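You operate a simulated robot arm through the tools that you are given. There is no shell and no other tool. Be economical: measure what you need, move in short steps, check, and stop when the job is done.

You run a simulated robot arm. Do the job below in one go: nothing can be reset, and whatever is moved stays where it is left.

TASK
Gauge both sleeves and dot the short one with the yellow pen.
Fine: white end first; short means under the card's limit; slide back in the middle, pen back in its holder. Set down upright: yellow pen.

Only the result counts: the job must be done as asked and must still hold three seconds after the hand-in. Knocking over, shifting, dropping, spilling or breaking anything else fails it.

THE ROBOT
A 7-joint arm with a two-finger parallel gripper, fixed in place. Base frame: the origin is at the foot of the arm, x ahead of it, y to its left, z up; the work surface is at about z = 0. Lengths are in cm, angles in degrees, forces in N, time in s.
With the tool pointing down near the work surface it reaches from about 24 to 62 cm from the base axis. Its first joint turns from -66.0 to 66.0 degrees. Payload 2.6 kg.
The tool frame sits at the grasp point between the pads (the TCP): z along the fingers, y along the line on which they close. The tips reach 3 cm beyond it. The gripper opens to 9.4 cm. The fingers are 2.8 cm wide and 1 cm thick; the gripper's body (5 by 9.6 cm) begins 5.5 cm behind the TCP.
Orientation is told as [roll, pitch, yaw] about the base's x, y, z axes, in that order, counted from this pose: with the fingers straight down and closing along the base's y, the tool's x points along the base's -x, its y along +y and its z along -z.

THE INTERFACE
- The arm moves only by the tool send_rows. Its argument "increments" is a list that holds one entry, the list of rows, each a list of 7 numbers: the opening, from 0 (shut) to 1 (fully open), then the shift along the tool's x, y, z in units of 30 mm (1.0 is 30 mm), then the turn, a rotation vector about the tool's x, y, z in units of 4 degrees (1.0 is 4 degrees). In form: [[[hand, tx, ty, tz, wx, wy, wz], ...]]. A call has 1 to 8 rows; each row shifts and turns the commanded pose from where the row before left it, along the tool's axes as they then stand. A call with a number of a shift or a turn outside -1 to 1 is refused whole. Each row takes 0.2 s and may step no farther than 5 cm and 8.6 degrees from the row before; otherwise, or with a gripper value out of range, the whole call is refused. Where a pose cannot be reached the arm comes as near as it can. A force on the tool above 60 N (or 10 N above the force at the start of the call, whichever is more), or a blocked arm, ends the call early, and 0.2 s more pass. Each finger travels about 7.2 cm/s and halts on what it meets, pressing with about 24 N; the grip force reading is that of the motor and also rises with nothing between the fingers. The clock runs only during rows and for 0.2 s after the last one: add rows that do not move to give the fingers time. The reply holds the time, the measured pose of the TCP, the force on the tool along the base axes, the opening and the grip force, in the units named above and with some noise, with the torque about the TCP (base axes, N m) and any sound that the robot's microphone picked up.
- Cameras (640 x 400 px; columns grow to the right, rows downward): "scene" is fixed at [5, 43.34, 57.52]; the picture's right is [-0.71, -0.71, 0.00], its down [-0.38, 0.38, -0.85] and it looks along [0.60, -0.60, -0.53] (base axes); focal length 325 px, centre (320, 200). "wrist" rides on the gripper at [7.6, 1.4, -10.3] in the tool frame; the picture's right is [-0.18, 0.98, 0.00], its down [-0.75, -0.14, -0.64] and it looks along [-0.63, -0.12, 0.77] (tool axes); focal length 243 px, centre (320, 200). There is no depth. A picture from a camera that has moved, and an enlarged one, comes with that camera's place and axes in the base frame and with its lens. The place of the scene camera against the robot may be out by one fixed shift of up to 1.2 cm in any direction.
- grab_frame(camera): a new picture of that camera. It takes no simulated time.
- close_up(camera, box): a new picture of the part [left, top, right, bottom] of that camera's present view, enlarged. It takes no simulated time.
- close_job(): hands the job in; it is judged then, once.

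Work in short steps. Places have to be worked out from the pictures, the camera data and where the tool is seen: move nearer, look again, correct. Check each grasp and each placing, and mend what went wrong. You have 120 turns and 64 pictures in all, those below and enlarged ones among them. Open the gripper and draw the arm clear of the work before you hand the job in, unless the task says otherwise; then end with one line.

The tools are called after "Call:" as a command line: name --argument value ..., lists and objects as JSON in quotes. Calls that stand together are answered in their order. send_rows: Moves the arm, as the interface text tells. Its arguments: {"type":"object","properties":{"increments":{"type":"array","items":{"type":"array","items":{"type":"array","items":{"type":"number"}}}}},"required":["increments"]} The other tools are called the same way: grab_frame (camera) takes a picture; close_up (camera, box) takes an enlarged picture of a part of a camera's view; close_job () hands the job in.

At the start:

```text
time: 0.0
ee_pos: [39.25, -5.06, 36.28]
orientation: [0.1, 0.0, 0.1]
force: [0.2, 0.7, -0.3]
wrist_torque: [0.01, 0.01, 0.01]
finger_gap: 9.41
finger_force: 0.0
```

scene: 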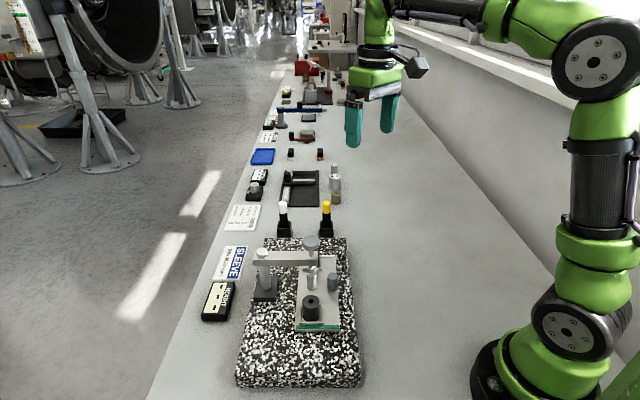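
wrist: 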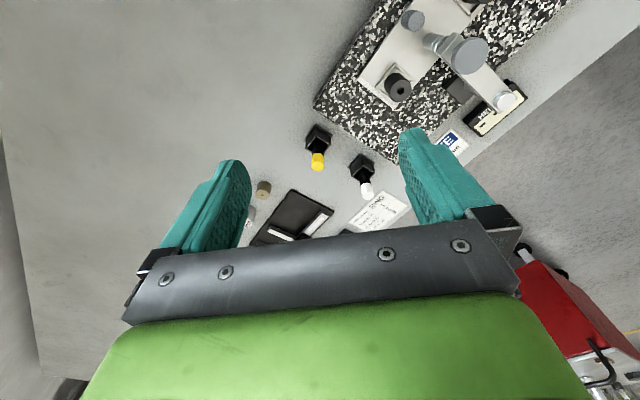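

I'll first look closely at the bench to understand the gauge, cards, pens and sleeves.

Call:
close_up --camera "scene" --box '[190, 220, 370, 390]'

Call:
close_up --camera "scene" --box '[210, 140, 370, 240]'

Call:
close_up --camera "wrist" --box '[220, 0, 560, 250]'

```text
2.35 times, centred on (280, 305) of scene
camera zoom: at [5.0, 43.34, 57.52], right [-0.71, -0.71, 0.0], down [-0.38, 0.38, -0.85], along [0.6, -0.6, -0.53], focal length 766 px, centre (414, -47)
```

zoom: 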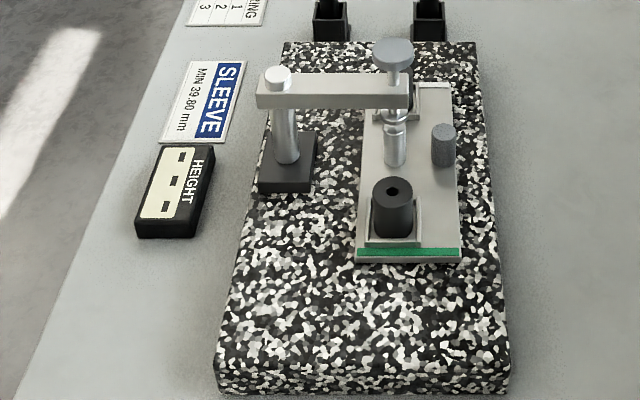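

```text
4.00 times, centred on (290, 190) of scene
camera zoom: at [5.0, 43.34, 57.52], right [-0.71, -0.71, 0.0], down [-0.38, 0.38, -0.85], along [0.6, -0.6, -0.53], focal length 1301 px, centre (440, 240)
```

zoom: 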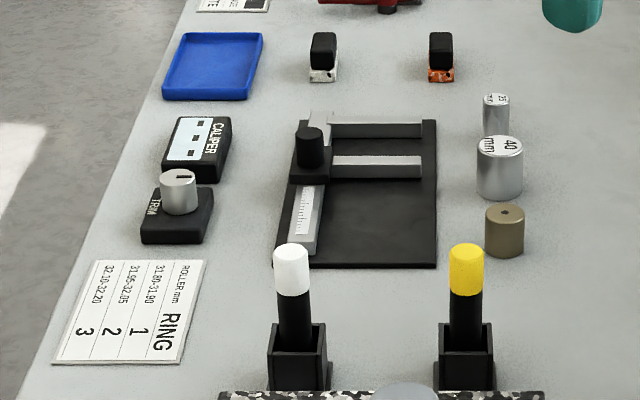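

```text
1.60 times, centred on (390, 125) of wrist
camera zoom: at [31.55, -3.79, 46.54], right [0.18, 0.98, 0.0], down [0.75, -0.14, 0.64], along [0.63, -0.12, -0.77], focal length 388 px, centre (208, 320)
```

zoom: 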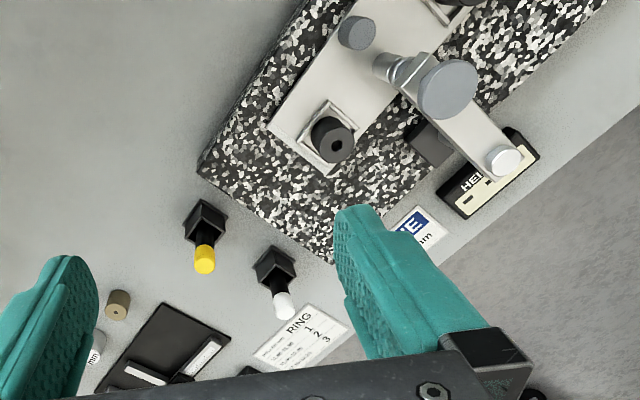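

The granite gauge sits at 45° to the base axes, with its slide running along about (-0.7, +0.7). I'll yaw the tool by +45° and back off, so the wrist camera sees the gauge from the knob side.

Call:
send_rows --increments '[[[1, 0, 0, 0.25, 0, 0, -1], [1, 0, 0, 0.25, 0, 0, -1], [1, 0, 0, 0.25, 0, 0, -1], [1, 0, 0, 0.25, 0, 0, -1], [1, 0, 0, 0.25, 0, 0, -1], [1, 0, 0, 0.25, 0, 0, -1], [1, 0, 0, 0.25, 0, 0, -1], [1, 0, 0, 0.25, 0, 0, -1]]]'

Call:
send_rows --increments '[[[1, 0, 0, 0, 0, 0, -1], [1, 0, 0, 0, 0, 0, -1], [1, 0, 0, 0, 0, 0, -1], [1, 0, 0, 0, 0, 0, -0.25], [1, 0.8, 0.8, 0, 0, 0, 0], [1, 0.8, 0.8, 0, 0, 0, 0], [1, 0.8, 0.8, 0, 0, 0, 0]]]'

Call:
grab_frame --camera "wrist"

```text
time: 1.8
ee_pos: [39.2, -5.01, 30.17]
orientation: [0.0, 0.0, 32.1]
force: [-0.2, -0.1, -0.6]
wrist_torque: [0.01, -0.01, -0.02]
finger_gap: 9.42
finger_force: 0.1
```

```text
time: 3.4
ee_pos: [28.69, -5.08, 30.2]
orientation: [0.0, 0.0, 45.0]
force: [-0.8, -0.9, 0.0]
wrist_torque: [-0.01, 0.0, 0.04]
finger_gap: 9.43
finger_force: 0.0
```

```text
58 pictures are left
camera wrist: at [22.36, -9.5, 40.41], right [-0.56, 0.83, 0.0], down [0.63, 0.43, 0.64], along [0.53, 0.36, -0.77], focal length 243 px, centre (320, 200)
```

wrist: 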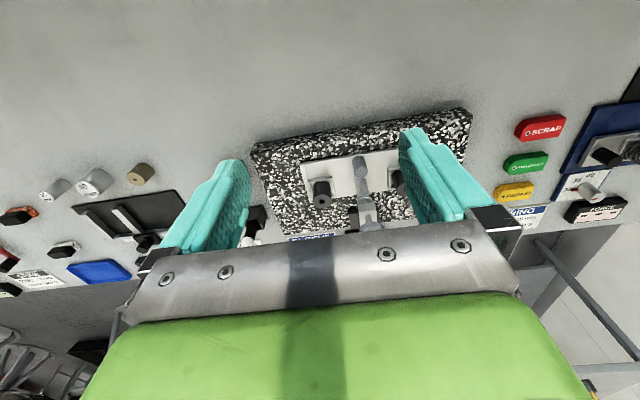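

Good view of the gauge now; I'll enlarge it.

Call:
close_up --camera "wrist" --box '[240, 95, 480, 245]'

Call:
close_up --camera "scene" --box '[235, 225, 365, 335]'

```text
2.67 times, centred on (360, 170) of wrist
camera zoom: at [22.36, -9.5, 40.41], right [-0.56, 0.83, 0.0], down [0.63, 0.43, 0.64], along [0.53, 0.36, -0.77], focal length 647 px, centre (213, 280)
```

zoom: 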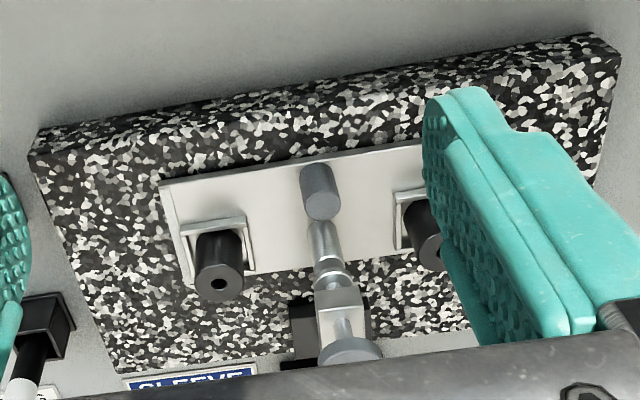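

```text
3.64 times, centred on (300, 280) of scene
camera zoom: at [5.0, 43.34, 57.52], right [-0.71, -0.71, 0.0], down [-0.38, 0.38, -0.85], along [0.6, -0.6, -0.53], focal length 1183 px, centre (393, -91)
```

zoom: 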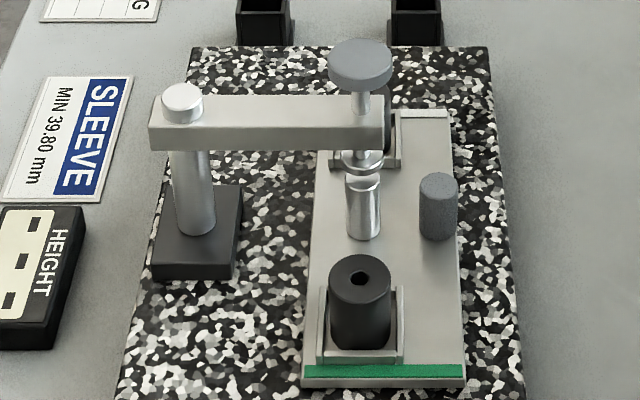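

I need to see how the probe works and what the display shows, so I'll take tight scene close-ups of both.

Call:
close_up --camera "scene" --box '[300, 230, 364, 300]'

Call:
close_up --camera "scene" --box '[195, 240, 255, 325]'

```text
5.71 times, centred on (332, 265) of scene
camera zoom: at [5.0, 43.34, 57.52], right [-0.71, -0.71, 0.0], down [-0.38, 0.38, -0.85], along [0.6, -0.6, -0.53], focal length 1859 px, centre (251, -171)
```

zoom: 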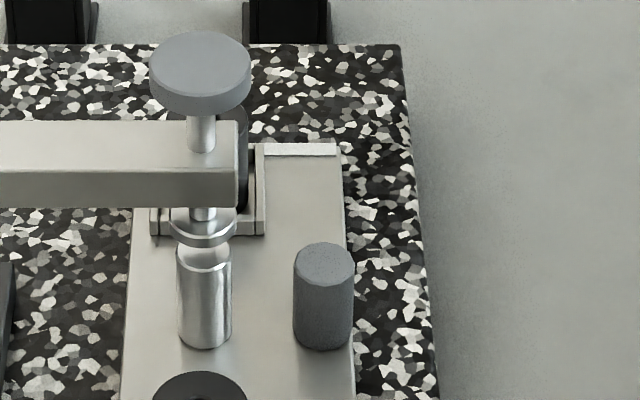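

```text
4.71 times, centred on (225, 282) of scene
camera zoom: at [5.0, 43.34, 57.52], right [-0.71, -0.71, 0.0], down [-0.38, 0.38, -0.85], along [0.6, -0.6, -0.53], focal length 1531 px, centre (767, -188)
```

zoom: 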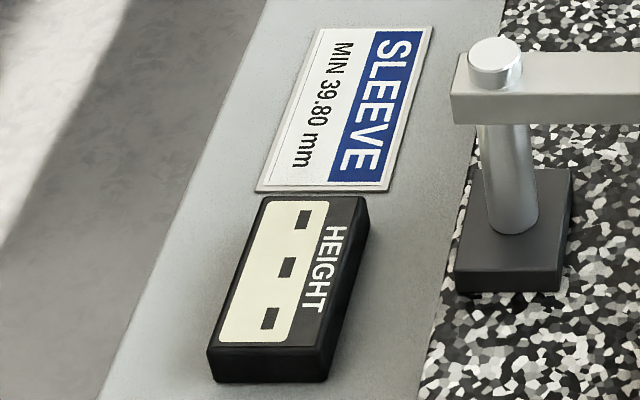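

The display is blank ("- - -"), and there is a polished cylinder under the probe. I'll go lower and tilt the wrist camera for a side view of the probe and sleeve heights.

Call:
send_rows --increments '[[[1, -0.1, 0.25, 1, 0, 0, 0], [1, -0.1, 0.25, 1, 0, 0, 0], [1, -0.1, 0.25, 1, 0, 0, 0], [1, -0.05, 0.25, 1, 0, 0, 0], [1, 0, 0, 0.8, 0, 0, 0]]]'

Call:
send_rows --increments '[[[1, 0, 0, 0, 0, -1, 0], [1, 0, 0, 0, 0, -1, 0], [1, 0, 0, 0, 0, -1, 0], [1, 0, 0, 0, 0, -1, 0], [1, 0, 0, 0, 0, -1, 0], [1, 0, 0, 0, 0, -1, 0]]]'

Call:
grab_frame --camera "wrist"

```text
time: 4.6
ee_pos: [27.55, -2.23, 15.9]
orientation: [0.1, 0.0, 45.0]
force: [1.0, -0.3, 0.2]
wrist_torque: [-0.04, 0.01, 0.01]
finger_gap: 9.38
finger_force: 0.1
```

```text
time: 6.0
ee_pos: [27.65, -2.22, 15.8]
orientation: [-0.1, -24.1, 45.0]
force: [-0.1, 0.2, -0.2]
wrist_torque: [-0.02, 0.01, 0.0]
finger_gap: 9.4
finger_force: 0.0
```

```text
53 pictures are left
camera wrist: at [18.71, -9.18, 22.13], right [-0.58, 0.81, 0.07], down [0.4, 0.2, 0.89], along [0.71, 0.55, -0.44], focal length 243 px, centre (320, 200)
```

wrist: 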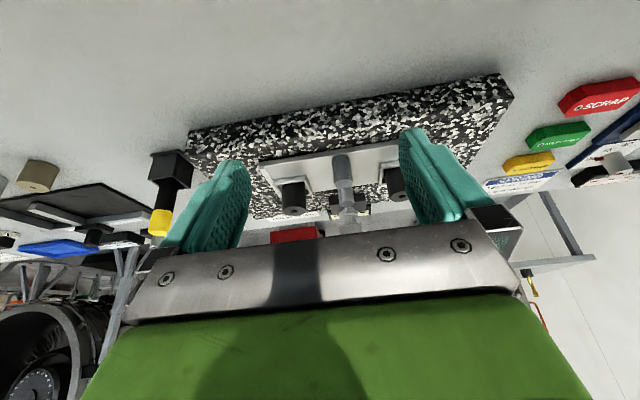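

Call:
close_up --camera "wrist" --box '[250, 130, 420, 240]'

```text
3.64 times, centred on (335, 185) of wrist
camera zoom: at [18.71, -9.18, 22.13], right [-0.58, 0.81, 0.07], down [0.4, 0.2, 0.89], along [0.71, 0.55, -0.44], focal length 882 px, centre (266, 254)
```

zoom: 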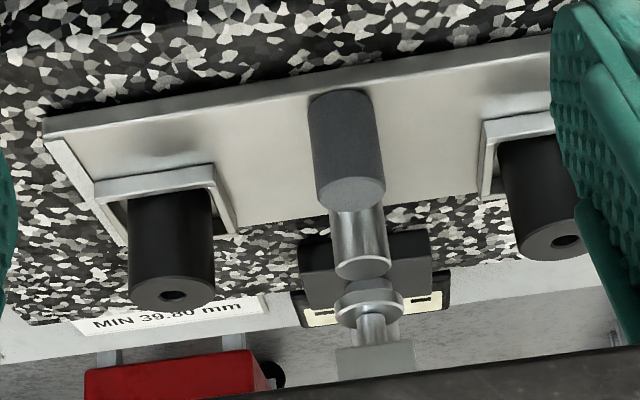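

The probe foot hangs about 1 cm above the sleeves' height, with a disc at z≈16 to press, so the slide passes freely under it. The knob is at about (36.6, 8.2), top z≈8, with the slide axis along (-.707, .707). I'll keep the tilt so the hand clears the probe, and approach the knob to hover.

Call:
send_rows --increments '[[[0.5, -0.988, 0.116, 0, 0, 0, 0], [0.5, -0.988, 0.116, 0, 0, 0, 0], [0.5, -0.988, 0.116, 0, 0, 0, 0], [0.5, 0, 0, 0.8, 0, 0, 0], [0.5, 0, 0, 0.8, 0, 0, 0], [0.5, 0, 0, 0.8, 0, 0, 0]]]'

Call:
grab_frame --camera "wrist"

Call:
close_up --camera "scene" --box '[240, 180, 420, 330]'

```text
time: 7.4
ee_pos: [34.76, 6.29, 12.95]
orientation: [0.0, -24.1, 45.0]
force: [0.0, -0.4, -0.6]
wrist_torque: [-0.01, -0.01, 0.0]
finger_gap: 4.69
finger_force: 0.1
```

```text
51 pictures are left
camera wrist: at [25.8, -0.7, 19.26], right [-0.58, 0.81, 0.07], down [0.4, 0.2, 0.89], along [0.71, 0.54, -0.44], focal length 243 px, centre (320, 200)
```

wrist: 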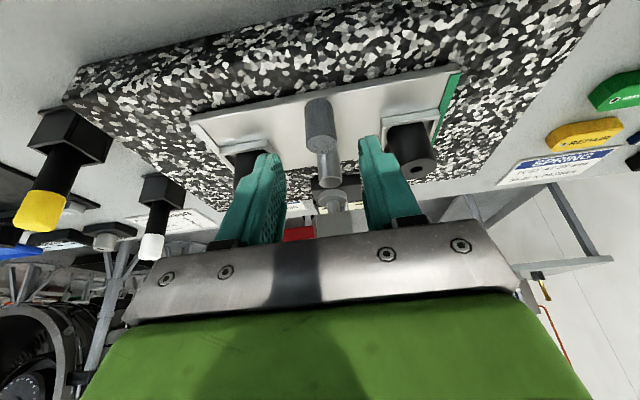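

```text
2.67 times, centred on (330, 255) of scene
camera zoom: at [5.0, 43.34, 57.52], right [-0.71, -0.71, 0.0], down [-0.38, 0.38, -0.85], along [0.6, -0.6, -0.53], focal length 868 px, centre (293, 53)
```

zoom: 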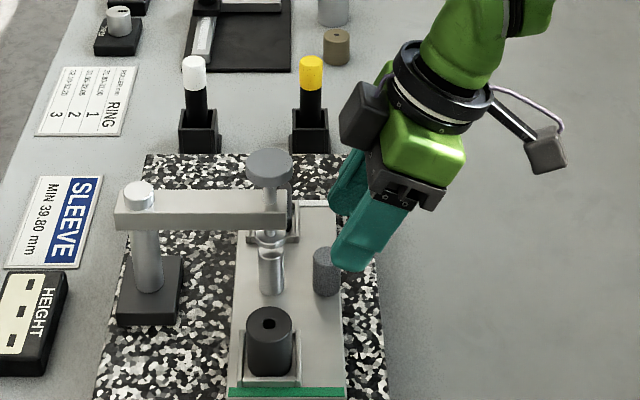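

Knob is aligned between the fingers. Descend 4.5 cm along the tool and close on it gently.

Call:
send_rows --increments '[[[0.5, 0, 0, 0.75, 0, 0, 0], [0.5, 0, 0, 0.75, 0, 0, 0], [0.3, 0, 0, 0, 0, 0, 0], [0.1, 0, 0, 0, 0, 0, 0], [0.1, 0, 0, 0, 0, 0, 0]]]'

Call:
close_up --camera "scene" --box '[240, 180, 420, 330]'

```text
time: 8.6
ee_pos: [35.96, 7.63, 8.81]
orientation: [0.0, -24.0, 45.1]
force: [3.4, 3.7, -9.3]
wrist_torque: [0.13, -0.75, -0.09]
finger_gap: 2.2
finger_force: 45.1
```

```text
2.67 times, centred on (330, 255) of scene
camera zoom: at [5.0, 43.34, 57.52], right [-0.71, -0.71, 0.0], down [-0.38, 0.38, -0.85], along [0.6, -0.6, -0.53], focal length 868 px, centre (293, 53)
```

zoom: 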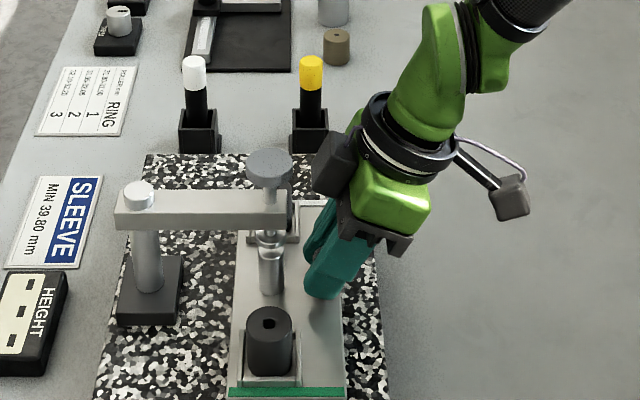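

Gripped on the knob (2.2 cm). Slide toward the green side so the white-end sleeve comes under the probe; small first step to sense forces.

Call:
send_rows --increments '[[[0.1, 0, 0.3, 0, 0, 0, 0], [0.1, 0, 0.3, 0, 0, 0, 0]]]'

```text
time: 9.2
ee_pos: [34.71, 8.91, 8.78]
orientation: [0.1, -24.0, 45.0]
force: [1.1, 3.6, -6.4]
wrist_torque: [-0.12, -0.43, -0.1]
finger_gap: 2.15
finger_force: 44.7
```

Sliding freely. Continue to about 6.3 cm of travel, then look.

Call:
send_rows --increments '[[[0.1, 0, 0.4, 0, 0, 0, 0], [0.1, 0, 0.4, 0, 0, 0, 0], [0.1, 0, 0.4, 0, 0, 0, 0], [0.1, 0, 0.3, 0, 0, 0, 0]]]'

Call:
close_up --camera "scene" --box '[240, 220, 380, 340]'

```text
time: 10.2
ee_pos: [31.66, 12.0, 8.82]
orientation: [0.1, -24.1, 44.9]
force: [-14.9, -15.9, 30.6]
wrist_torque: [0.26, 0.58, -0.17]
finger_gap: 2.17
finger_force: 45.0
```

```text
3.33 times, centred on (310, 280) of scene
camera zoom: at [4.99, 43.33, 57.52], right [-0.71, -0.71, 0.0], down [-0.38, 0.38, -0.85], along [0.6, -0.6, -0.53], focal length 1084 px, centre (353, -67)
```

zoom: 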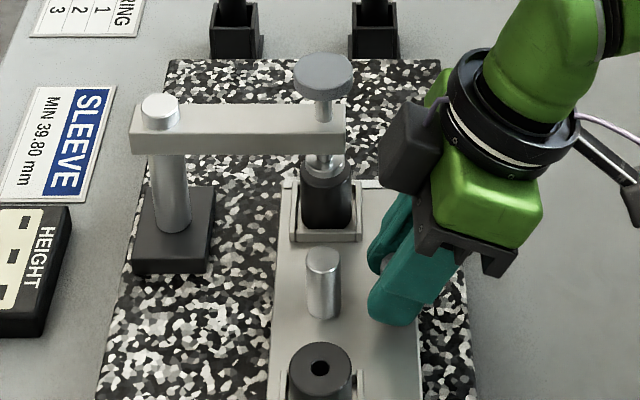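

The slide has moved about 6.3 cm, but there's a vertical/lateral preload in the grip. I'll release and regrip to relax it before the last half centimetre.

Call:
send_rows --increments '[[[0.3, 0, 0, 0, 0, 0, 0], [0.3, 0, 0, -0.05, 0, 0, 0], [0.3, 0, 0, 0, 0, 0, 0]]]'

```text
time: 11.0
ee_pos: [31.63, 11.96, 8.79]
orientation: [0.0, -24.0, 44.9]
force: [0.2, -0.3, -0.5]
wrist_torque: [-0.02, -0.03, 0.0]
finger_gap: 2.82
finger_force: 0.0
```

Relaxed. Now push with the loosely straddling fingers (0.3 cm slack + ~0.55 cm).

Call:
send_rows --increments '[[[0.3, 0, 0.15, 0, 0, 0, 0], [0.3, 0, 0.14, 0, 0, 0, 0], [0.3, 0, 0, 0, 0, 0, 0]]]'

Call:
close_up --camera "scene" --box '[280, 230, 360, 290]'

Call:
close_up --camera "scene" --box '[195, 240, 255, 325]'

```text
time: 11.8
ee_pos: [30.91, 12.59, 8.8]
orientation: [0.0, -24.0, 45.0]
force: [0.3, -0.1, -0.6]
wrist_torque: [0.02, 0.02, 0.0]
finger_gap: 2.82
finger_force: 0.0
```

```text
6.67 times, centred on (320, 260) of scene
camera zoom: at [5.0, 43.34, 57.52], right [-0.71, -0.71, 0.0], down [-0.38, 0.38, -0.85], along [0.6, -0.6, -0.53], focal length 2169 px, centre (320, -200)
```

zoom: 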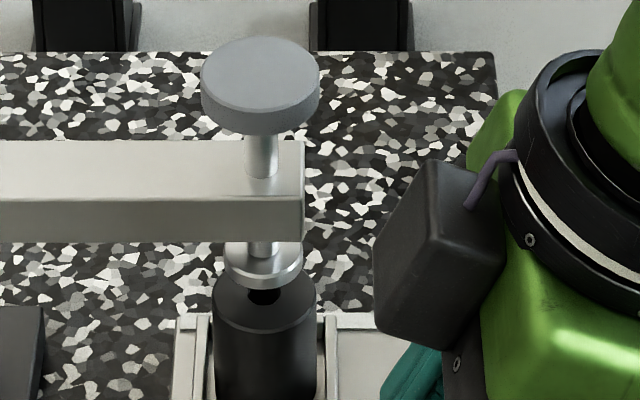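

```text
4.71 times, centred on (225, 282) of scene
camera zoom: at [5.0, 43.34, 57.52], right [-0.71, -0.71, 0.0], down [-0.38, 0.38, -0.85], along [0.6, -0.6, -0.53], focal length 1531 px, centre (767, -188)
```

zoom: 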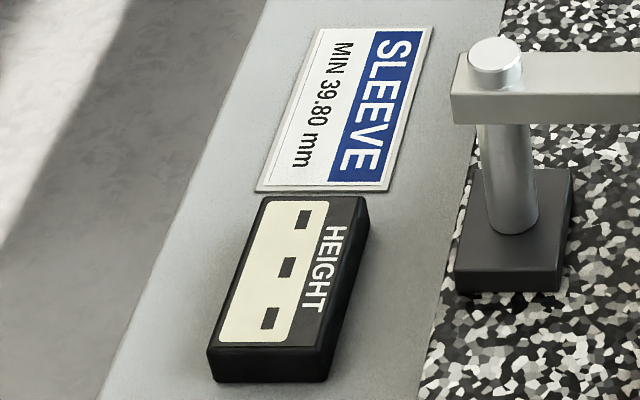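

Sleeve top now looks nearly centred below the probe foot. A last 0.1 cm nudge, then open and retreat along the tool axis.

Call:
send_rows --increments '[[[0.3, 0, 0.03, 0, 0, 0, 0], [0.5, 0, -0.1, 0, 0, 0, 0], [0.5, 0, 0, -0.5, 0, 0, 0], [0.5, 0, 0, -1, 0, 0, 0], [0.5, 0, 0, -1, 0, 0, 0], [0.5, 0, 0, -1, 0, 0, 0]]]'

Call:
send_rows --increments '[[[0, 0, 0, -0.5, 0, 1, 0], [0, 0, 0, 0, 0, 1, 0], [0, 0, 0, 0, 0, 1, 0], [0, 0, 0, 0, 0, 1, 0], [0, 0, 0, 0, 0, 1, 0], [0, 0, 0, 0, 0, 1, 0], [0, 0, 0, -1, 0, 0, 0]]]'

Call:
grab_frame --camera "wrist"

Call:
close_up --camera "scene" --box '[280, 230, 380, 310]'

```text
time: 13.2
ee_pos: [28.05, 9.5, 18.54]
orientation: [0.0, -23.9, 45.1]
force: [-0.1, 0.1, -0.6]
wrist_torque: [0.03, -0.03, -0.02]
finger_gap: 4.71
finger_force: 0.1
```

```text
time: 14.8
ee_pos: [27.58, 9.07, 23.14]
orientation: [0.1, 0.1, 45.0]
force: [-0.8, 0.1, 0.3]
wrist_torque: [-0.01, 0.0, -0.02]
finger_gap: 0.0
finger_force: 24.4
```

```text
45 pictures are left
camera wrist: at [21.18, 4.55, 33.36], right [-0.56, 0.83, 0.0], down [0.63, 0.43, 0.64], along [0.53, 0.36, -0.77], focal length 243 px, centre (320, 200)
```

wrist: 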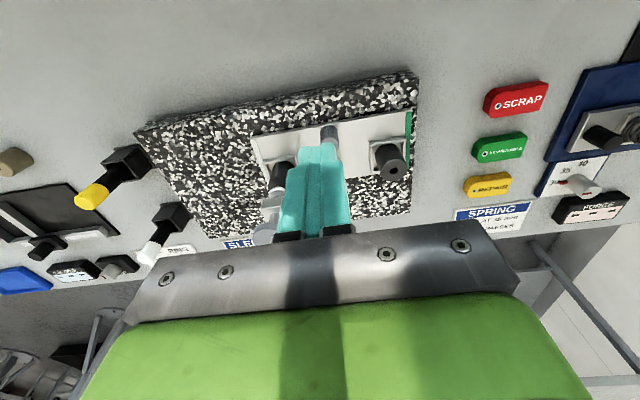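

```text
5.00 times, centred on (330, 270) of scene
camera zoom: at [5.0, 43.34, 57.52], right [-0.71, -0.71, 0.0], down [-0.38, 0.38, -0.85], along [0.6, -0.6, -0.53], focal length 1627 px, centre (270, -150)
```

zoom: 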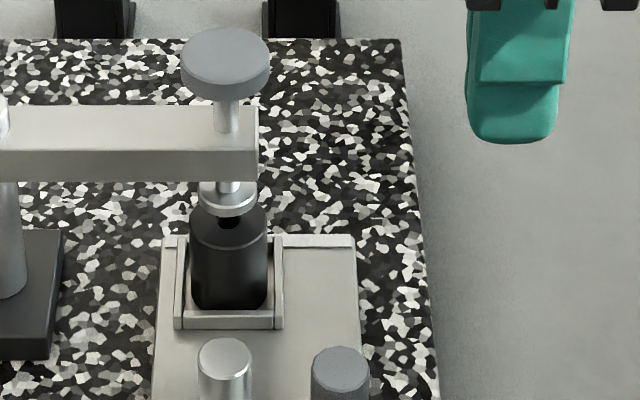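

Aligned. Now move the closed fingers over the disc at about (38.9, 10.55), staying above it.

Call:
send_rows --increments '[[[0, -1, -0.77, 0, 0, 0, 0], [0, -1, -0.77, 0, 0, 0, 0], [0, -1, -0.78, 0, 0, 0, 0], [0, 0, 0, 0.5, 0, 0, 0]]]'

Call:
close_up --camera "scene" --box '[270, 190, 390, 290]'

Call:
close_up --camera "wrist" --box '[220, 100, 420, 240]'

```text
time: 15.8
ee_pos: [38.89, 10.3, 21.37]
orientation: [0.0, 0.0, 44.9]
force: [0.0, 0.4, -0.3]
wrist_torque: [0.03, 0.0, 0.01]
finger_gap: 0.0
finger_force: 24.6
```

```text
4.00 times, centred on (330, 240) of scene
camera zoom: at [5.0, 43.34, 57.52], right [-0.71, -0.71, 0.0], down [-0.38, 0.38, -0.85], along [0.6, -0.6, -0.53], focal length 1301 px, centre (280, 40)
```

zoom: 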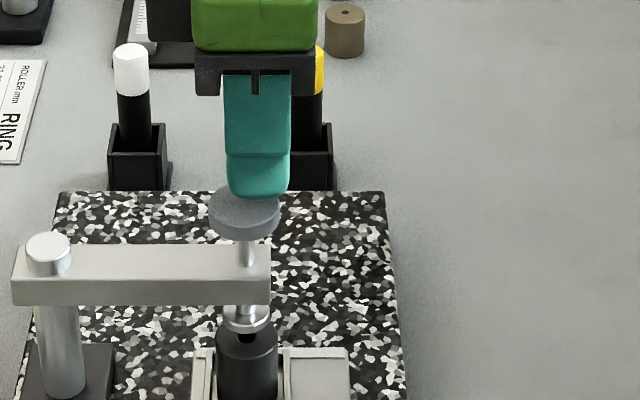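

```text
2.86 times, centred on (320, 170) of wrist
camera zoom: at [32.45, 5.86, 31.59], right [-0.56, 0.83, 0.0], down [0.63, 0.43, 0.64], along [0.53, 0.36, -0.77], focal length 693 px, centre (320, 286)
```

zoom: 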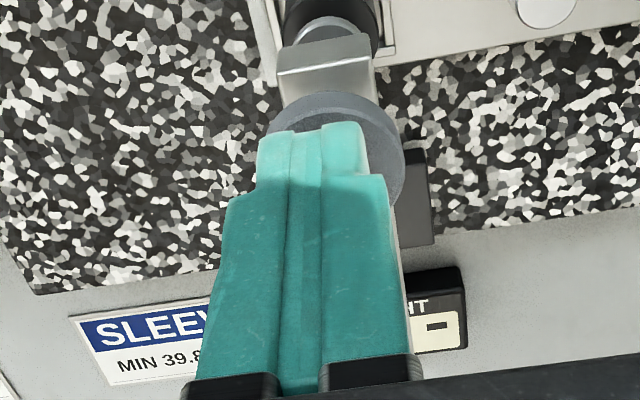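

The tip is a bit off the disc centre; correct by about (0.06, 0.6) and descend in small steps to touch the disc.

Call:
send_rows --increments '[[[0, -0.155, 0.127, 0, 0, 0, 0], [0, 0, 0, 0.25, 0, 0, 0], [0, 0, 0, 0.25, 0, 0, 0], [0, 0, 0, 0.2, 0, 0, 0]]]'

Call:
close_up --camera "scene" --box '[270, 190, 390, 290]'

```text
time: 16.8
ee_pos: [38.93, 11.05, 19.38]
orientation: [-0.1, -0.1, 44.9]
force: [-7.6, -3.0, 15.6]
wrist_torque: [-0.22, 0.4, 0.01]
finger_gap: 0.01
finger_force: 23.5
```

```text
4.00 times, centred on (330, 240) of scene
camera zoom: at [4.99, 43.33, 57.52], right [-0.71, -0.71, 0.0], down [-0.38, 0.38, -0.85], along [0.6, -0.6, -0.53], focal length 1301 px, centre (280, 40)
```

zoom: 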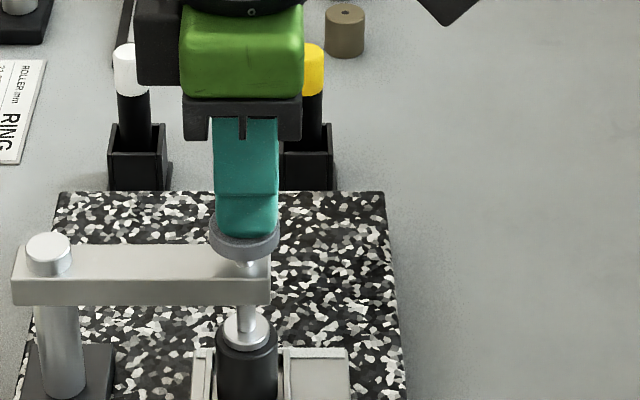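

The disc went down and the foot rests on the sleeve (≈16 N). Read the display.

Call:
close_up --camera "scene" --box '[195, 275, 245, 325]'

```text
8.00 times, centred on (220, 300) of scene
camera zoom: at [4.99, 43.33, 57.52], right [-0.71, -0.71, 0.0], down [-0.38, 0.38, -0.85], along [0.6, -0.6, -0.53], focal length 2603 px, centre (1120, -600)
```

zoom: 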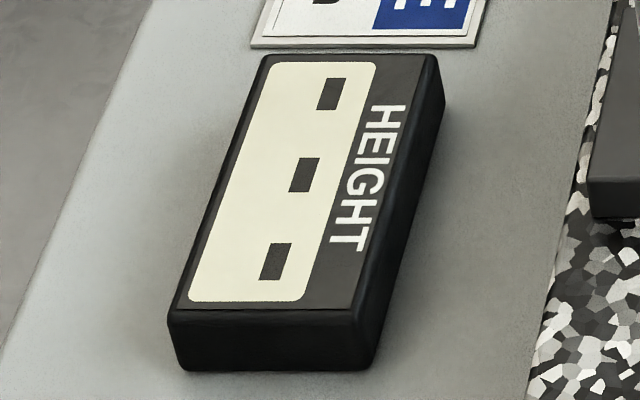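

Still "- - -". Hold, and press slightly more in case contact isn't complete.

Call:
send_rows --increments '[[[0, 0, 0, 0.03, 0, 0, 0], [0, 0, 0, 0, 0, 0, 0], [0, 0, 0, 0, 0, 0, 0], [0, 0, 0, 0, 0, 0, 0], [0, 0, 0, 0, 0, 0, 0]]]'

Call:
close_up --camera "scene" --box '[195, 230, 365, 330]'

```text
time: 18.0
ee_pos: [38.94, 11.09, 19.35]
orientation: [-0.1, -0.2, 44.8]
force: [-14.1, -4.3, 38.5]
wrist_torque: [-0.28, 0.53, -0.17]
finger_gap: 0.0
finger_force: 23.6
```

```text
3.76 times, centred on (280, 280) of scene
camera zoom: at [4.98, 43.33, 57.52], right [-0.71, -0.71, 0.0], down [-0.38, 0.38, -0.85], along [0.6, -0.6, -0.53], focal length 1225 px, centre (471, -101)
```

zoom: 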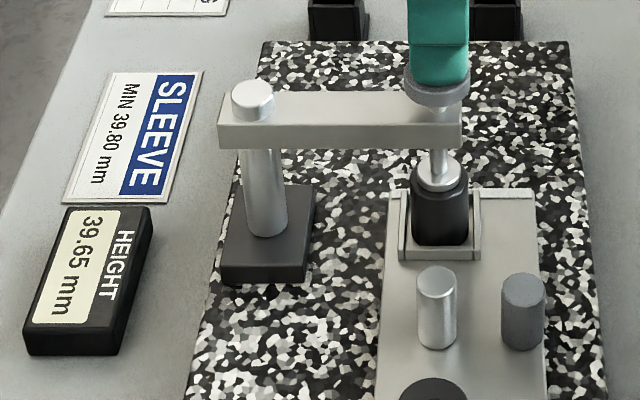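

The display reads something like 39.65 mm. Enlarge to be sure.

Call:
close_up --camera "scene" --box '[195, 275, 245, 325]'

```text
8.00 times, centred on (220, 300) of scene
camera zoom: at [4.98, 43.33, 57.52], right [-0.71, -0.71, 0.0], down [-0.38, 0.38, -0.85], along [0.6, -0.6, -0.53], focal length 2603 px, centre (1120, -600)
```

zoom: 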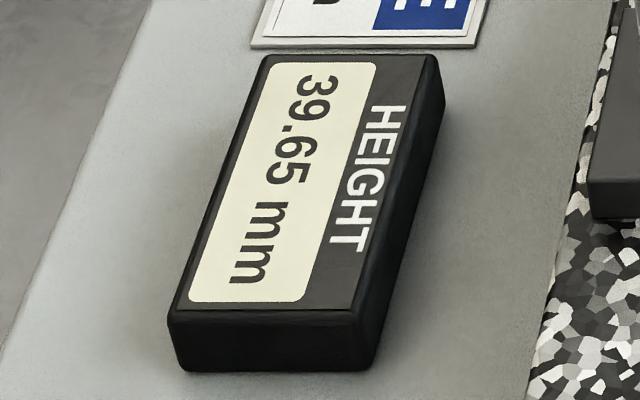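

White-end sleeve: 39.65 mm, below 39.80. Now lift off, retreat and re-tilt toward the knob (now near (31.8, 13.0)).

Call:
send_rows --increments '[[[0, 0, 0, -0.4, 0, 0, 0], [0, 0, 0, -0.9, 0, 0, 0], [0, 1, 0.73, 0, 0, 0, 0], [0, 1, 0.73, 0, 0, 0, 0], [0, 1, 0.73, 0, 0, 0, 0], [0.5, 0, 0, 0.5, 0, 0, 0], [0.5, 0, 0, 0.5, 0, 0, 0]]]'

Call:
send_rows --increments '[[[0.5, 0, 0, 0, 0, -1, 0], [0.5, 0, 0, 0, 0, -1, 0], [0.5, 0, 0, 0, 0, -1, 0], [0.5, 0, 0, 0, 0, -1, 0], [0.5, 0, 0, 0, 0, -1, 0], [0.5, 0, 0, 0, 0, -1, 0]]]'

```text
time: 19.6
ee_pos: [27.67, 9.4, 20.19]
orientation: [0.0, 0.1, 45.0]
force: [0.6, -0.8, -0.2]
wrist_torque: [0.0, -0.01, 0.03]
finger_gap: 4.67
finger_force: 0.1
```

```text
time: 21.0
ee_pos: [27.77, 9.29, 20.14]
orientation: [0.1, -24.2, 45.0]
force: [0.2, 0.6, -0.4]
wrist_torque: [-0.02, 0.0, 0.04]
finger_gap: 4.71
finger_force: 0.0
```

Descend onto the knob, straddle loosely (2.8 cm gap).

Call:
send_rows --increments '[[[0.5, 0.13, -0.06, 0.9, 0, 0, 0], [0.5, 0, 0, 1, 0, 0, 0], [0.5, 0, 0, 0.9, 0, 0, 0], [0.5, 0, 0, 0.7, 0, 0, 0], [0.5, 0, 0, 0.58, 0, 0, 0], [0.3, 0, 0, 0, 0, 0, 0], [0.3, 0, 0, 0, 0, 0, 0]]]'

Call:
close_up --camera "scene" --box '[240, 230, 420, 350]'

```text
time: 22.6
ee_pos: [31.37, 12.23, 8.92]
orientation: [0.1, -24.0, 45.0]
force: [-1.0, 1.7, -0.3]
wrist_torque: [0.0, 0.0, 0.0]
finger_gap: 2.88
finger_force: 0.6
```

```text
3.33 times, centred on (330, 290) of scene
camera zoom: at [5.0, 43.34, 57.52], right [-0.71, -0.71, 0.0], down [-0.38, 0.38, -0.85], along [0.6, -0.6, -0.53], focal length 1084 px, centre (287, -100)
```

zoom: 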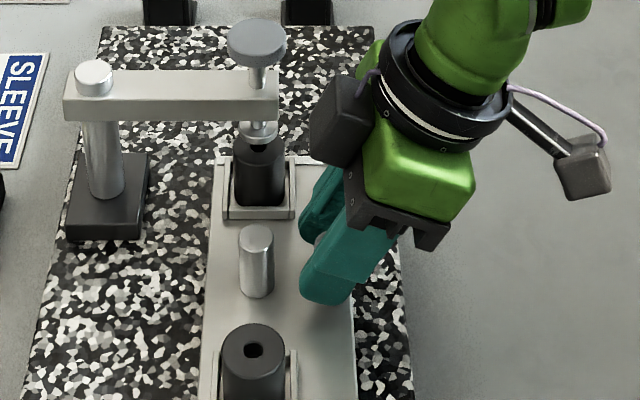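

Fingers straddle the knob. Push the slide the other way, ~13.4 cm of travel, to bring the green-end sleeve under the probe.

Call:
send_rows --increments '[[[0.3, 0, -0.3, 0, 0, 0, 0], [0.3, 0, -0.5, 0, 0, 0, 0], [0.3, 0, -0.6, 0, 0, 0, 0], [0.3, 0, -0.7, 0, 0, 0, 0], [0.3, 0, -0.7, 0, 0, 0, 0], [0.3, 0, -0.7, 0, 0, 0, 0], [0.3, 0, -0.5, 0, 0, 0, 0], [0.3, 0, -0.45, 0, 0, 0, 0]]]'

Call:
close_up --camera "scene" --box '[270, 220, 390, 300]'

```text
time: 24.4
ee_pos: [40.78, 2.96, 8.82]
orientation: [0.0, -24.0, 45.0]
force: [0.1, 0.6, -1.1]
wrist_torque: [-0.03, 0.0, -0.03]
finger_gap: 2.81
finger_force: 0.1
```

```text
5.00 times, centred on (330, 260) of scene
camera zoom: at [5.0, 43.34, 57.52], right [-0.71, -0.71, 0.0], down [-0.38, 0.38, -0.85], along [0.6, -0.6, -0.53], focal length 1627 px, centre (270, -100)
```

zoom: 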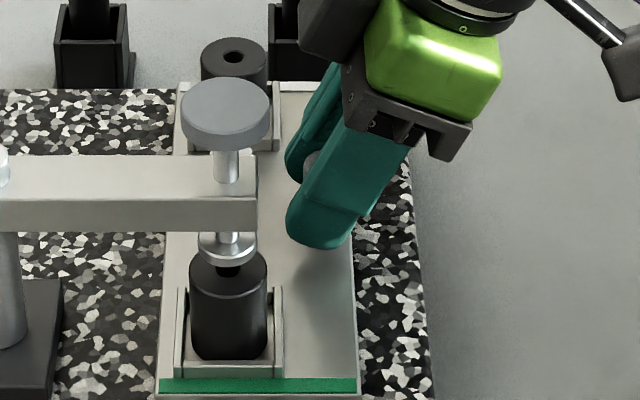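

Nearly aligned; nudge another 0.35 cm and compare.

Call:
send_rows --increments '[[[0.3, 0, -0.12, 0, 0, 0, 0], [0.3, 0, 0, 0, 0, 0, 0]]]'

Call:
close_up --camera "scene" --box '[270, 220, 390, 300]'

```text
time: 25.0
ee_pos: [41.05, 2.88, 8.71]
orientation: [0.0, -23.9, 45.0]
force: [-0.2, 0.0, 0.2]
wrist_torque: [0.03, -0.01, -0.01]
finger_gap: 2.84
finger_force: 0.0
```

```text
5.00 times, centred on (330, 260) of scene
camera zoom: at [5.0, 43.34, 57.52], right [-0.71, -0.71, 0.0], down [-0.38, 0.38, -0.85], along [0.6, -0.6, -0.53], focal length 1627 px, centre (270, -100)
```

zoom: 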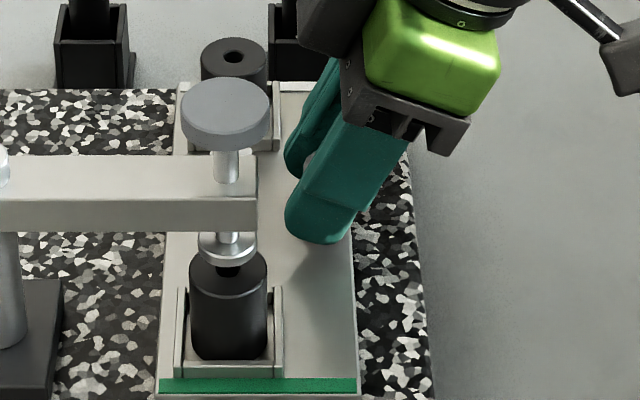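

The slide didn't move further: it seems already seated at its station (likely a detent). Retreat and go over the disc again.

Call:
send_rows --increments '[[[0.5, 0, 0.06, 0, 0, 0, 0], [0.5, 0, 0, -0.5, 0, 0, 0], [0.5, 0, 0, -1, 0, 0, 0], [0.5, 0, 0, -1, 0, 0, 0], [0.5, 0, 0, -1, 0, 0, 0], [0, 0, 0, -0.5, 0, 0, 0]]]'

Call:
send_rows --increments '[[[0, 0, 0, 0, 0, 1, 0], [0, 0, 0, 0, 0, 1, 0], [0, 0, 0, 0, 0, 1, 0], [0, 0, 0, 0, 0, 1, 0], [0, 0, 0, 0, 0, 1, 0], [0, 0, 0, 0, 0, 1, 0], [0, 0, 0, -1, 0, 0, 0]]]'

```text
time: 26.4
ee_pos: [37.52, -0.55, 19.85]
orientation: [0.0, -24.0, 45.0]
force: [-1.1, -0.7, 0.0]
wrist_torque: [-0.02, -0.01, 0.01]
finger_gap: 0.03
finger_force: 7.3
```

```text
time: 28.0
ee_pos: [37.48, -0.53, 22.55]
orientation: [0.0, 0.1, 45.0]
force: [0.0, 0.8, 0.8]
wrist_torque: [-0.01, 0.0, -0.04]
finger_gap: 0.0
finger_force: 24.2
```

Move over the disc and press to the same depth as before.

Call:
send_rows --increments '[[[0, -1, 0.78, 0, 0, 0, 0], [0, -1, 0.78, 0, 0, 0, 0], [0, -1, 0.78, 0, 0, 0, 0], [0, 0, 0, 0.5, 0, 0, 0], [0, 0, 0, 0.3, 0, 0, 0], [0, 0, 0, 0.22, 0, 0, 0], [0, 0, 0, 0.05, 0, 0, 0]]]'

Call:
send_rows --increments '[[[0, 0, 0, 0.02, 0, 0, 0], [0, 0, 0, 0, 0, 0, 0], [0, 0, 0, 0, 0, 0, 0], [0, 0, 0, 0, 0, 0, 0], [0, 0, 0, 0, 0, 0, 0]]]'

Call:
close_up --camera "scene" --box '[195, 230, 365, 330]'

```text
time: 29.6
ee_pos: [38.87, 10.77, 19.6]
orientation: [0.0, 0.0, 45.0]
force: [0.4, 0.6, 1.0]
wrist_torque: [0.02, -0.03, 0.0]
finger_gap: 0.0
finger_force: 24.2
```

```text
time: 30.8
ee_pos: [38.83, 10.78, 19.47]
orientation: [0.1, 0.0, 45.0]
force: [-0.1, -0.7, 1.5]
wrist_torque: [0.0, -0.03, -0.05]
finger_gap: 0.03
finger_force: 24.1
```

```text
3.76 times, centred on (280, 280) of scene
camera zoom: at [5.0, 43.34, 57.52], right [-0.71, -0.71, 0.0], down [-0.38, 0.38, -0.85], along [0.6, -0.6, -0.53], focal length 1225 px, centre (471, -101)
```

zoom: 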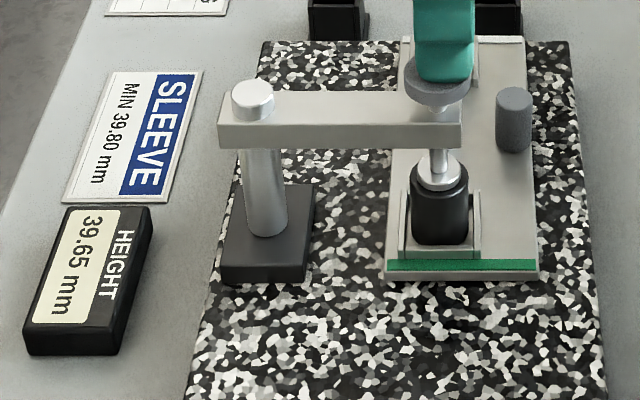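

Only ~1 N, so the old reading is still held. Press a bit deeper and dwell.

Call:
send_rows --increments '[[[0, 0, 0, 0.05, 0, 0, 0], [0, 0, 0, 0.02, 0, 0, 0], [0, 0, 0, 0, 0, 0, 0], [0, 0, 0, 0, 0, 0, 0], [0, 0, 0, 0, 0, 0, 0]]]'

Call:
close_up --camera "scene" --box '[195, 230, 365, 330]'

```text
time: 32.0
ee_pos: [38.74, 10.9, 19.39]
orientation: [0.0, 0.0, 45.0]
force: [-14.1, -2.3, 31.9]
wrist_torque: [-0.09, 0.46, -0.07]
finger_gap: 0.0
finger_force: 24.1
```

```text
3.76 times, centred on (280, 280) of scene
camera zoom: at [4.98, 43.33, 57.52], right [-0.71, -0.71, 0.0], down [-0.38, 0.38, -0.85], along [0.6, -0.6, -0.53], focal length 1225 px, centre (471, -101)
```

zoom: 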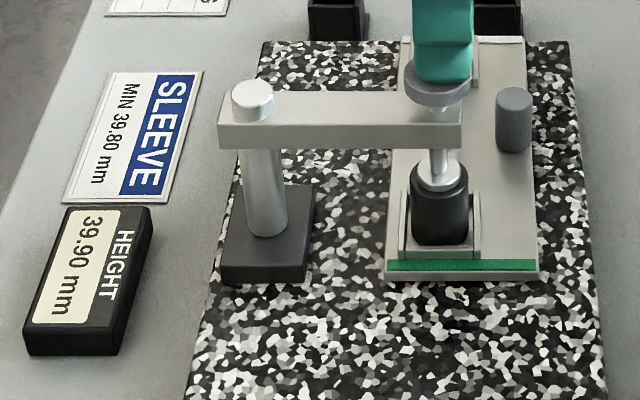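

Green-end sleeve: 39.90 mm (OK). So the white-end sleeve is short. Lift off and return to the knob to bring the slide back to the middle.

Call:
send_rows --increments '[[[0, 0, 0, -0.4, 0, 0, 0], [0, 0, 0, -0.7, 0, 0, 0], [0, 1, -0.78, 0, 0, 0, 0], [0, 1, -0.78, 0, 0, 0, 0], [0, 1, -0.78, 0, 0, 0, 0], [0.5, 0, 0, 0.5, 0, 0, 0], [0.5, 0, 0, 0.5, 0, 0, 0]]]'

Call:
send_rows --increments '[[[0.5, 0, 0, 0, 0, -1, 0], [0.5, 0, 0, 0, 0, -1, 0], [0.5, 0, 0, 0, 0, -1, 0], [0.5, 0, 0, 0, 0, -1, 0], [0.5, 0, 0, 0, 0, -1, 0], [0.5, 0, 0, 0, 0, -1, 0]]]'

```text
time: 33.6
ee_pos: [37.4, -0.46, 19.35]
orientation: [0.0, -0.1, 44.9]
force: [-0.1, -1.0, 0.4]
wrist_torque: [0.02, 0.0, 0.0]
finger_gap: 4.7
finger_force: 0.2
```

```text
time: 35.0
ee_pos: [37.45, -0.58, 19.64]
orientation: [0.0, -24.1, 45.0]
force: [-0.4, 0.2, -0.9]
wrist_torque: [-0.01, 0.0, -0.03]
finger_gap: 4.7
finger_force: 0.0
```

Descend, straddle the knob, and push back ~6.9 cm toward the middle.

Call:
send_rows --increments '[[[0.5, -0.04, 0, 0.9, 0, 0, 0], [0.5, 0, 0, 1, 0, 0, 0], [0.5, 0, 0, 0.9, 0, 0, 0], [0.5, 0, 0, 0.7, 0, 0, 0], [0.5, 0, 0, 0.45, 0, 0, 0], [0.3, 0, 0, 0, 0, 0, 0], [0.3, 0, 0, 0, 0, 0, 0]]]'

Call:
send_rows --increments '[[[0.3, 0, 0.3, 0, 0, 0, 0], [0.3, 0, 0.5, 0, 0, 0, 0], [0.3, 0, 0.6, 0, 0, 0, 0], [0.3, 0, 0.5, 0, 0, 0, 0], [0.3, 0, 0.3, 0, 0, 0, 0], [0.3, 0, 0.1, 0, 0, 0, 0]]]'

Call:
close_up --camera "scene" --box '[235, 225, 365, 335]'

```text
time: 36.6
ee_pos: [40.95, 3.01, 8.84]
orientation: [0.0, -24.0, 45.0]
force: [0.2, -0.6, 0.0]
wrist_torque: [0.02, 0.0, -0.02]
finger_gap: 2.82
finger_force: 0.0
```

```text
time: 38.0
ee_pos: [35.94, 7.66, 8.87]
orientation: [0.0, -24.1, 45.0]
force: [-0.3, -0.3, 0.0]
wrist_torque: [-0.01, 0.01, 0.02]
finger_gap: 2.82
finger_force: 0.0
```

```text
3.64 times, centred on (300, 280) of scene
camera zoom: at [5.0, 43.34, 57.52], right [-0.71, -0.71, 0.0], down [-0.38, 0.38, -0.85], along [0.6, -0.6, -0.53], focal length 1183 px, centre (393, -91)
```

zoom: 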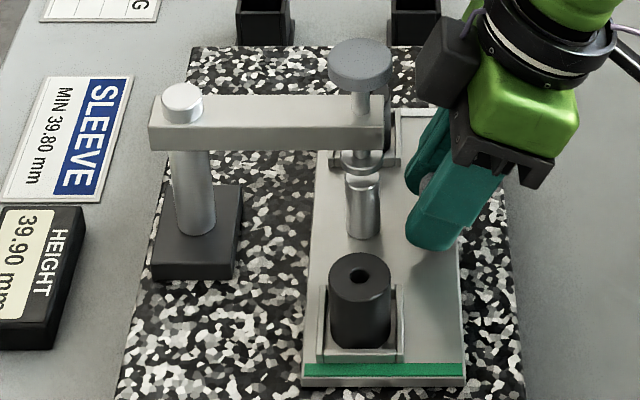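

Compared with the initial picture the slide is ~0.25 cm short of the middle. Nudge 0.27 cm.

Call:
send_rows --increments '[[[0.3, 0, 0.09, 0, 0, 0, 0], [0.3, 0, 0, 0, 0, 0, 0]]]'

Call:
close_up --camera "scene" --box '[235, 225, 365, 335]'

```text
time: 38.6
ee_pos: [35.7, 8.01, 8.75]
orientation: [0.0, -24.0, 45.0]
force: [0.6, 0.1, -0.1]
wrist_torque: [-0.01, 0.0, 0.0]
finger_gap: 2.86
finger_force: 0.7
```

```text
3.64 times, centred on (300, 280) of scene
camera zoom: at [5.0, 43.34, 57.52], right [-0.71, -0.71, 0.0], down [-0.38, 0.38, -0.85], along [0.6, -0.6, -0.53], focal length 1183 px, centre (393, -91)
```

zoom: 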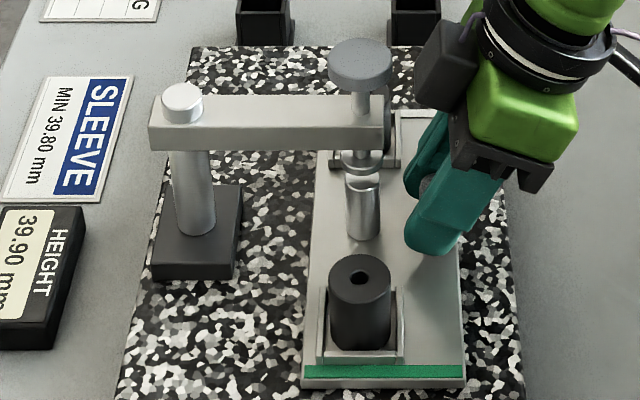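

The slide now matches its initial middle position. Retreat, straighten up, raise, and swing over to view the yellow pen.

Call:
send_rows --increments '[[[0.5, 0, -0.1, 0, 0, 0, 0], [0.5, 0, 0, -0.5, 0, 0, 0], [0.5, 0, 0, -1, 0, 0, 0], [0.5, 0, 0, -1, 0, 0, 0], [0.5, 0, 0, -1, 0, 0, 0], [0.5, 0, 0, -0.5, 0, 0, 0]]]'

Call:
send_rows --increments '[[[0.7, 0, 0, 0, 0, 1, 0], [0.7, 0, 0, -0.3, 0, 1, 0], [0.7, 0, 0, -0.3, 0, 1, 0], [0.7, 0, 0, -0.3, 0, 1, 0], [0.7, 0, 0, -0.3, 0, 1, 0], [0.7, 0, 0, -0.3, 0, 1, 0], [0.7, 0, 0, -0.8, 0, 0, 0]]]'

Call:
send_rows --increments '[[[0.7, 0.38, -0.95, 0, 0, 0, 0], [0.7, 0.38, -0.95, 0, 0, 0, 0], [0.7, 0.38, -0.95, 0, 0, 0, 0], [0.7, 0.38, -0.95, 0, 0, 0, 0], [0.7, 0.38, -0.95, 0, 0, 0, 0], [0.7, 0.38, -0.95, 0, 0, 0, 0], [0.7, 0.38, -0.95, 0, 0, 0, 0], [0.7, 0.38, -0.95, 0, 0, 0, 0]]]'

Call:
grab_frame --camera "wrist"

```text
time: 40.0
ee_pos: [32.55, 4.34, 19.65]
orientation: [0.0, -24.0, 45.0]
force: [-0.4, -0.2, 0.0]
wrist_torque: [-0.02, -0.04, 0.0]
finger_gap: 4.72
finger_force: 0.1
```

```text
time: 41.6
ee_pos: [31.89, 3.63, 26.5]
orientation: [0.0, 0.1, 45.0]
force: [0.8, -0.3, -0.5]
wrist_torque: [-0.03, -0.02, -0.01]
finger_gap: 6.57
finger_force: 0.1
```

```text
time: 43.4
ee_pos: [41.64, -18.82, 26.58]
orientation: [0.1, 0.0, 44.9]
force: [0.4, 0.1, -0.3]
wrist_torque: [0.01, -0.01, -0.05]
finger_gap: 6.6
finger_force: 0.0
```

```text
30 pictures are left
camera wrist: at [35.23, -23.34, 36.83], right [-0.57, 0.82, 0.0], down [0.63, 0.43, 0.64], along [0.53, 0.36, -0.77], focal length 243 px, centre (320, 200)
```

wrist: 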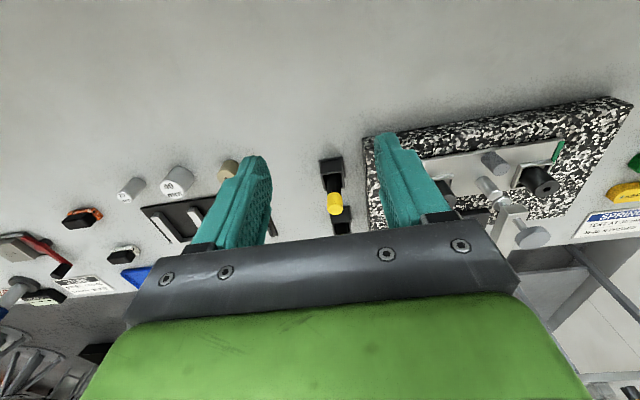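

The yellow pen's top is at about (53.4, -8.3, 9.6). Move above it with tips clear and verify.

Call:
send_rows --increments '[[[0.6, -0.875, -0.05, 0.3, 0, 0, 0], [0.6, -0.875, -0.05, 0.5, 0, 0, 0], [0.6, -0.875, -0.05, 0.6, 0, 0, 0], [0.6, -0.875, -0.05, 0.6, 0, 0, 0], [0.6, -0.875, -0.05, 0.7, 0, 0, 0], [0.6, -0.875, -0.05, 0.7, 0, 0, 0]]]'

Call:
close_up --camera "wrist" --box '[220, 60, 420, 230]'

Call:
close_up --camera "scene" --box '[270, 150, 400, 240]'

```text
time: 44.8
ee_pos: [53.38, -8.24, 16.47]
orientation: [0.0, 0.0, 45.0]
force: [0.7, 0.1, 1.0]
wrist_torque: [-0.04, -0.03, 0.0]
finger_gap: 5.64
finger_force: 0.2
```

```text
2.35 times, centred on (320, 145) of wrist
camera zoom: at [46.98, -12.78, 26.76], right [-0.56, 0.83, 0.0], down [0.63, 0.43, 0.64], along [0.53, 0.36, -0.77], focal length 571 px, centre (320, 329)
```

zoom: 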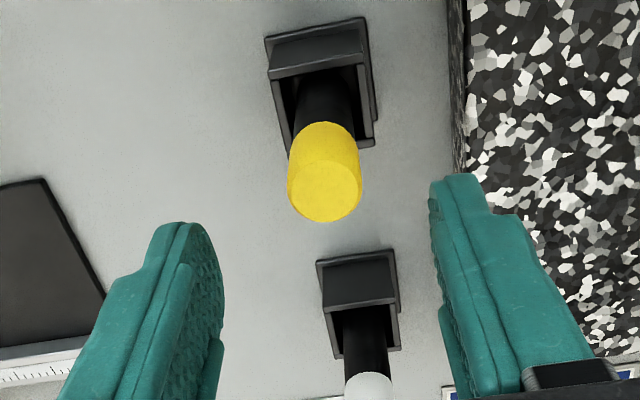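

```text
4.44 times, centred on (335, 195) of scene
camera zoom: at [5.0, 43.34, 57.52], right [-0.71, -0.71, 0.0], down [-0.38, 0.38, -0.85], along [0.6, -0.6, -0.53], focal length 1446 px, centre (253, 222)
```

zoom: 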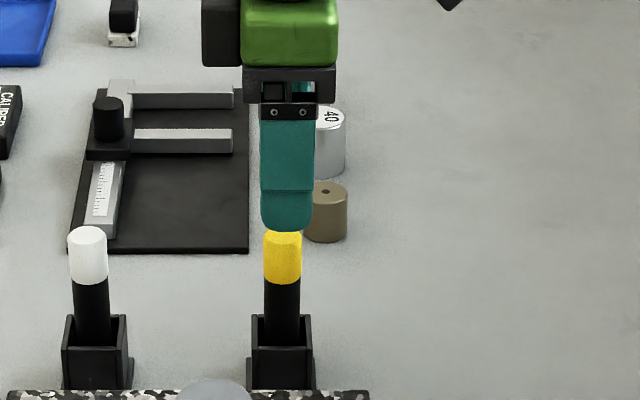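

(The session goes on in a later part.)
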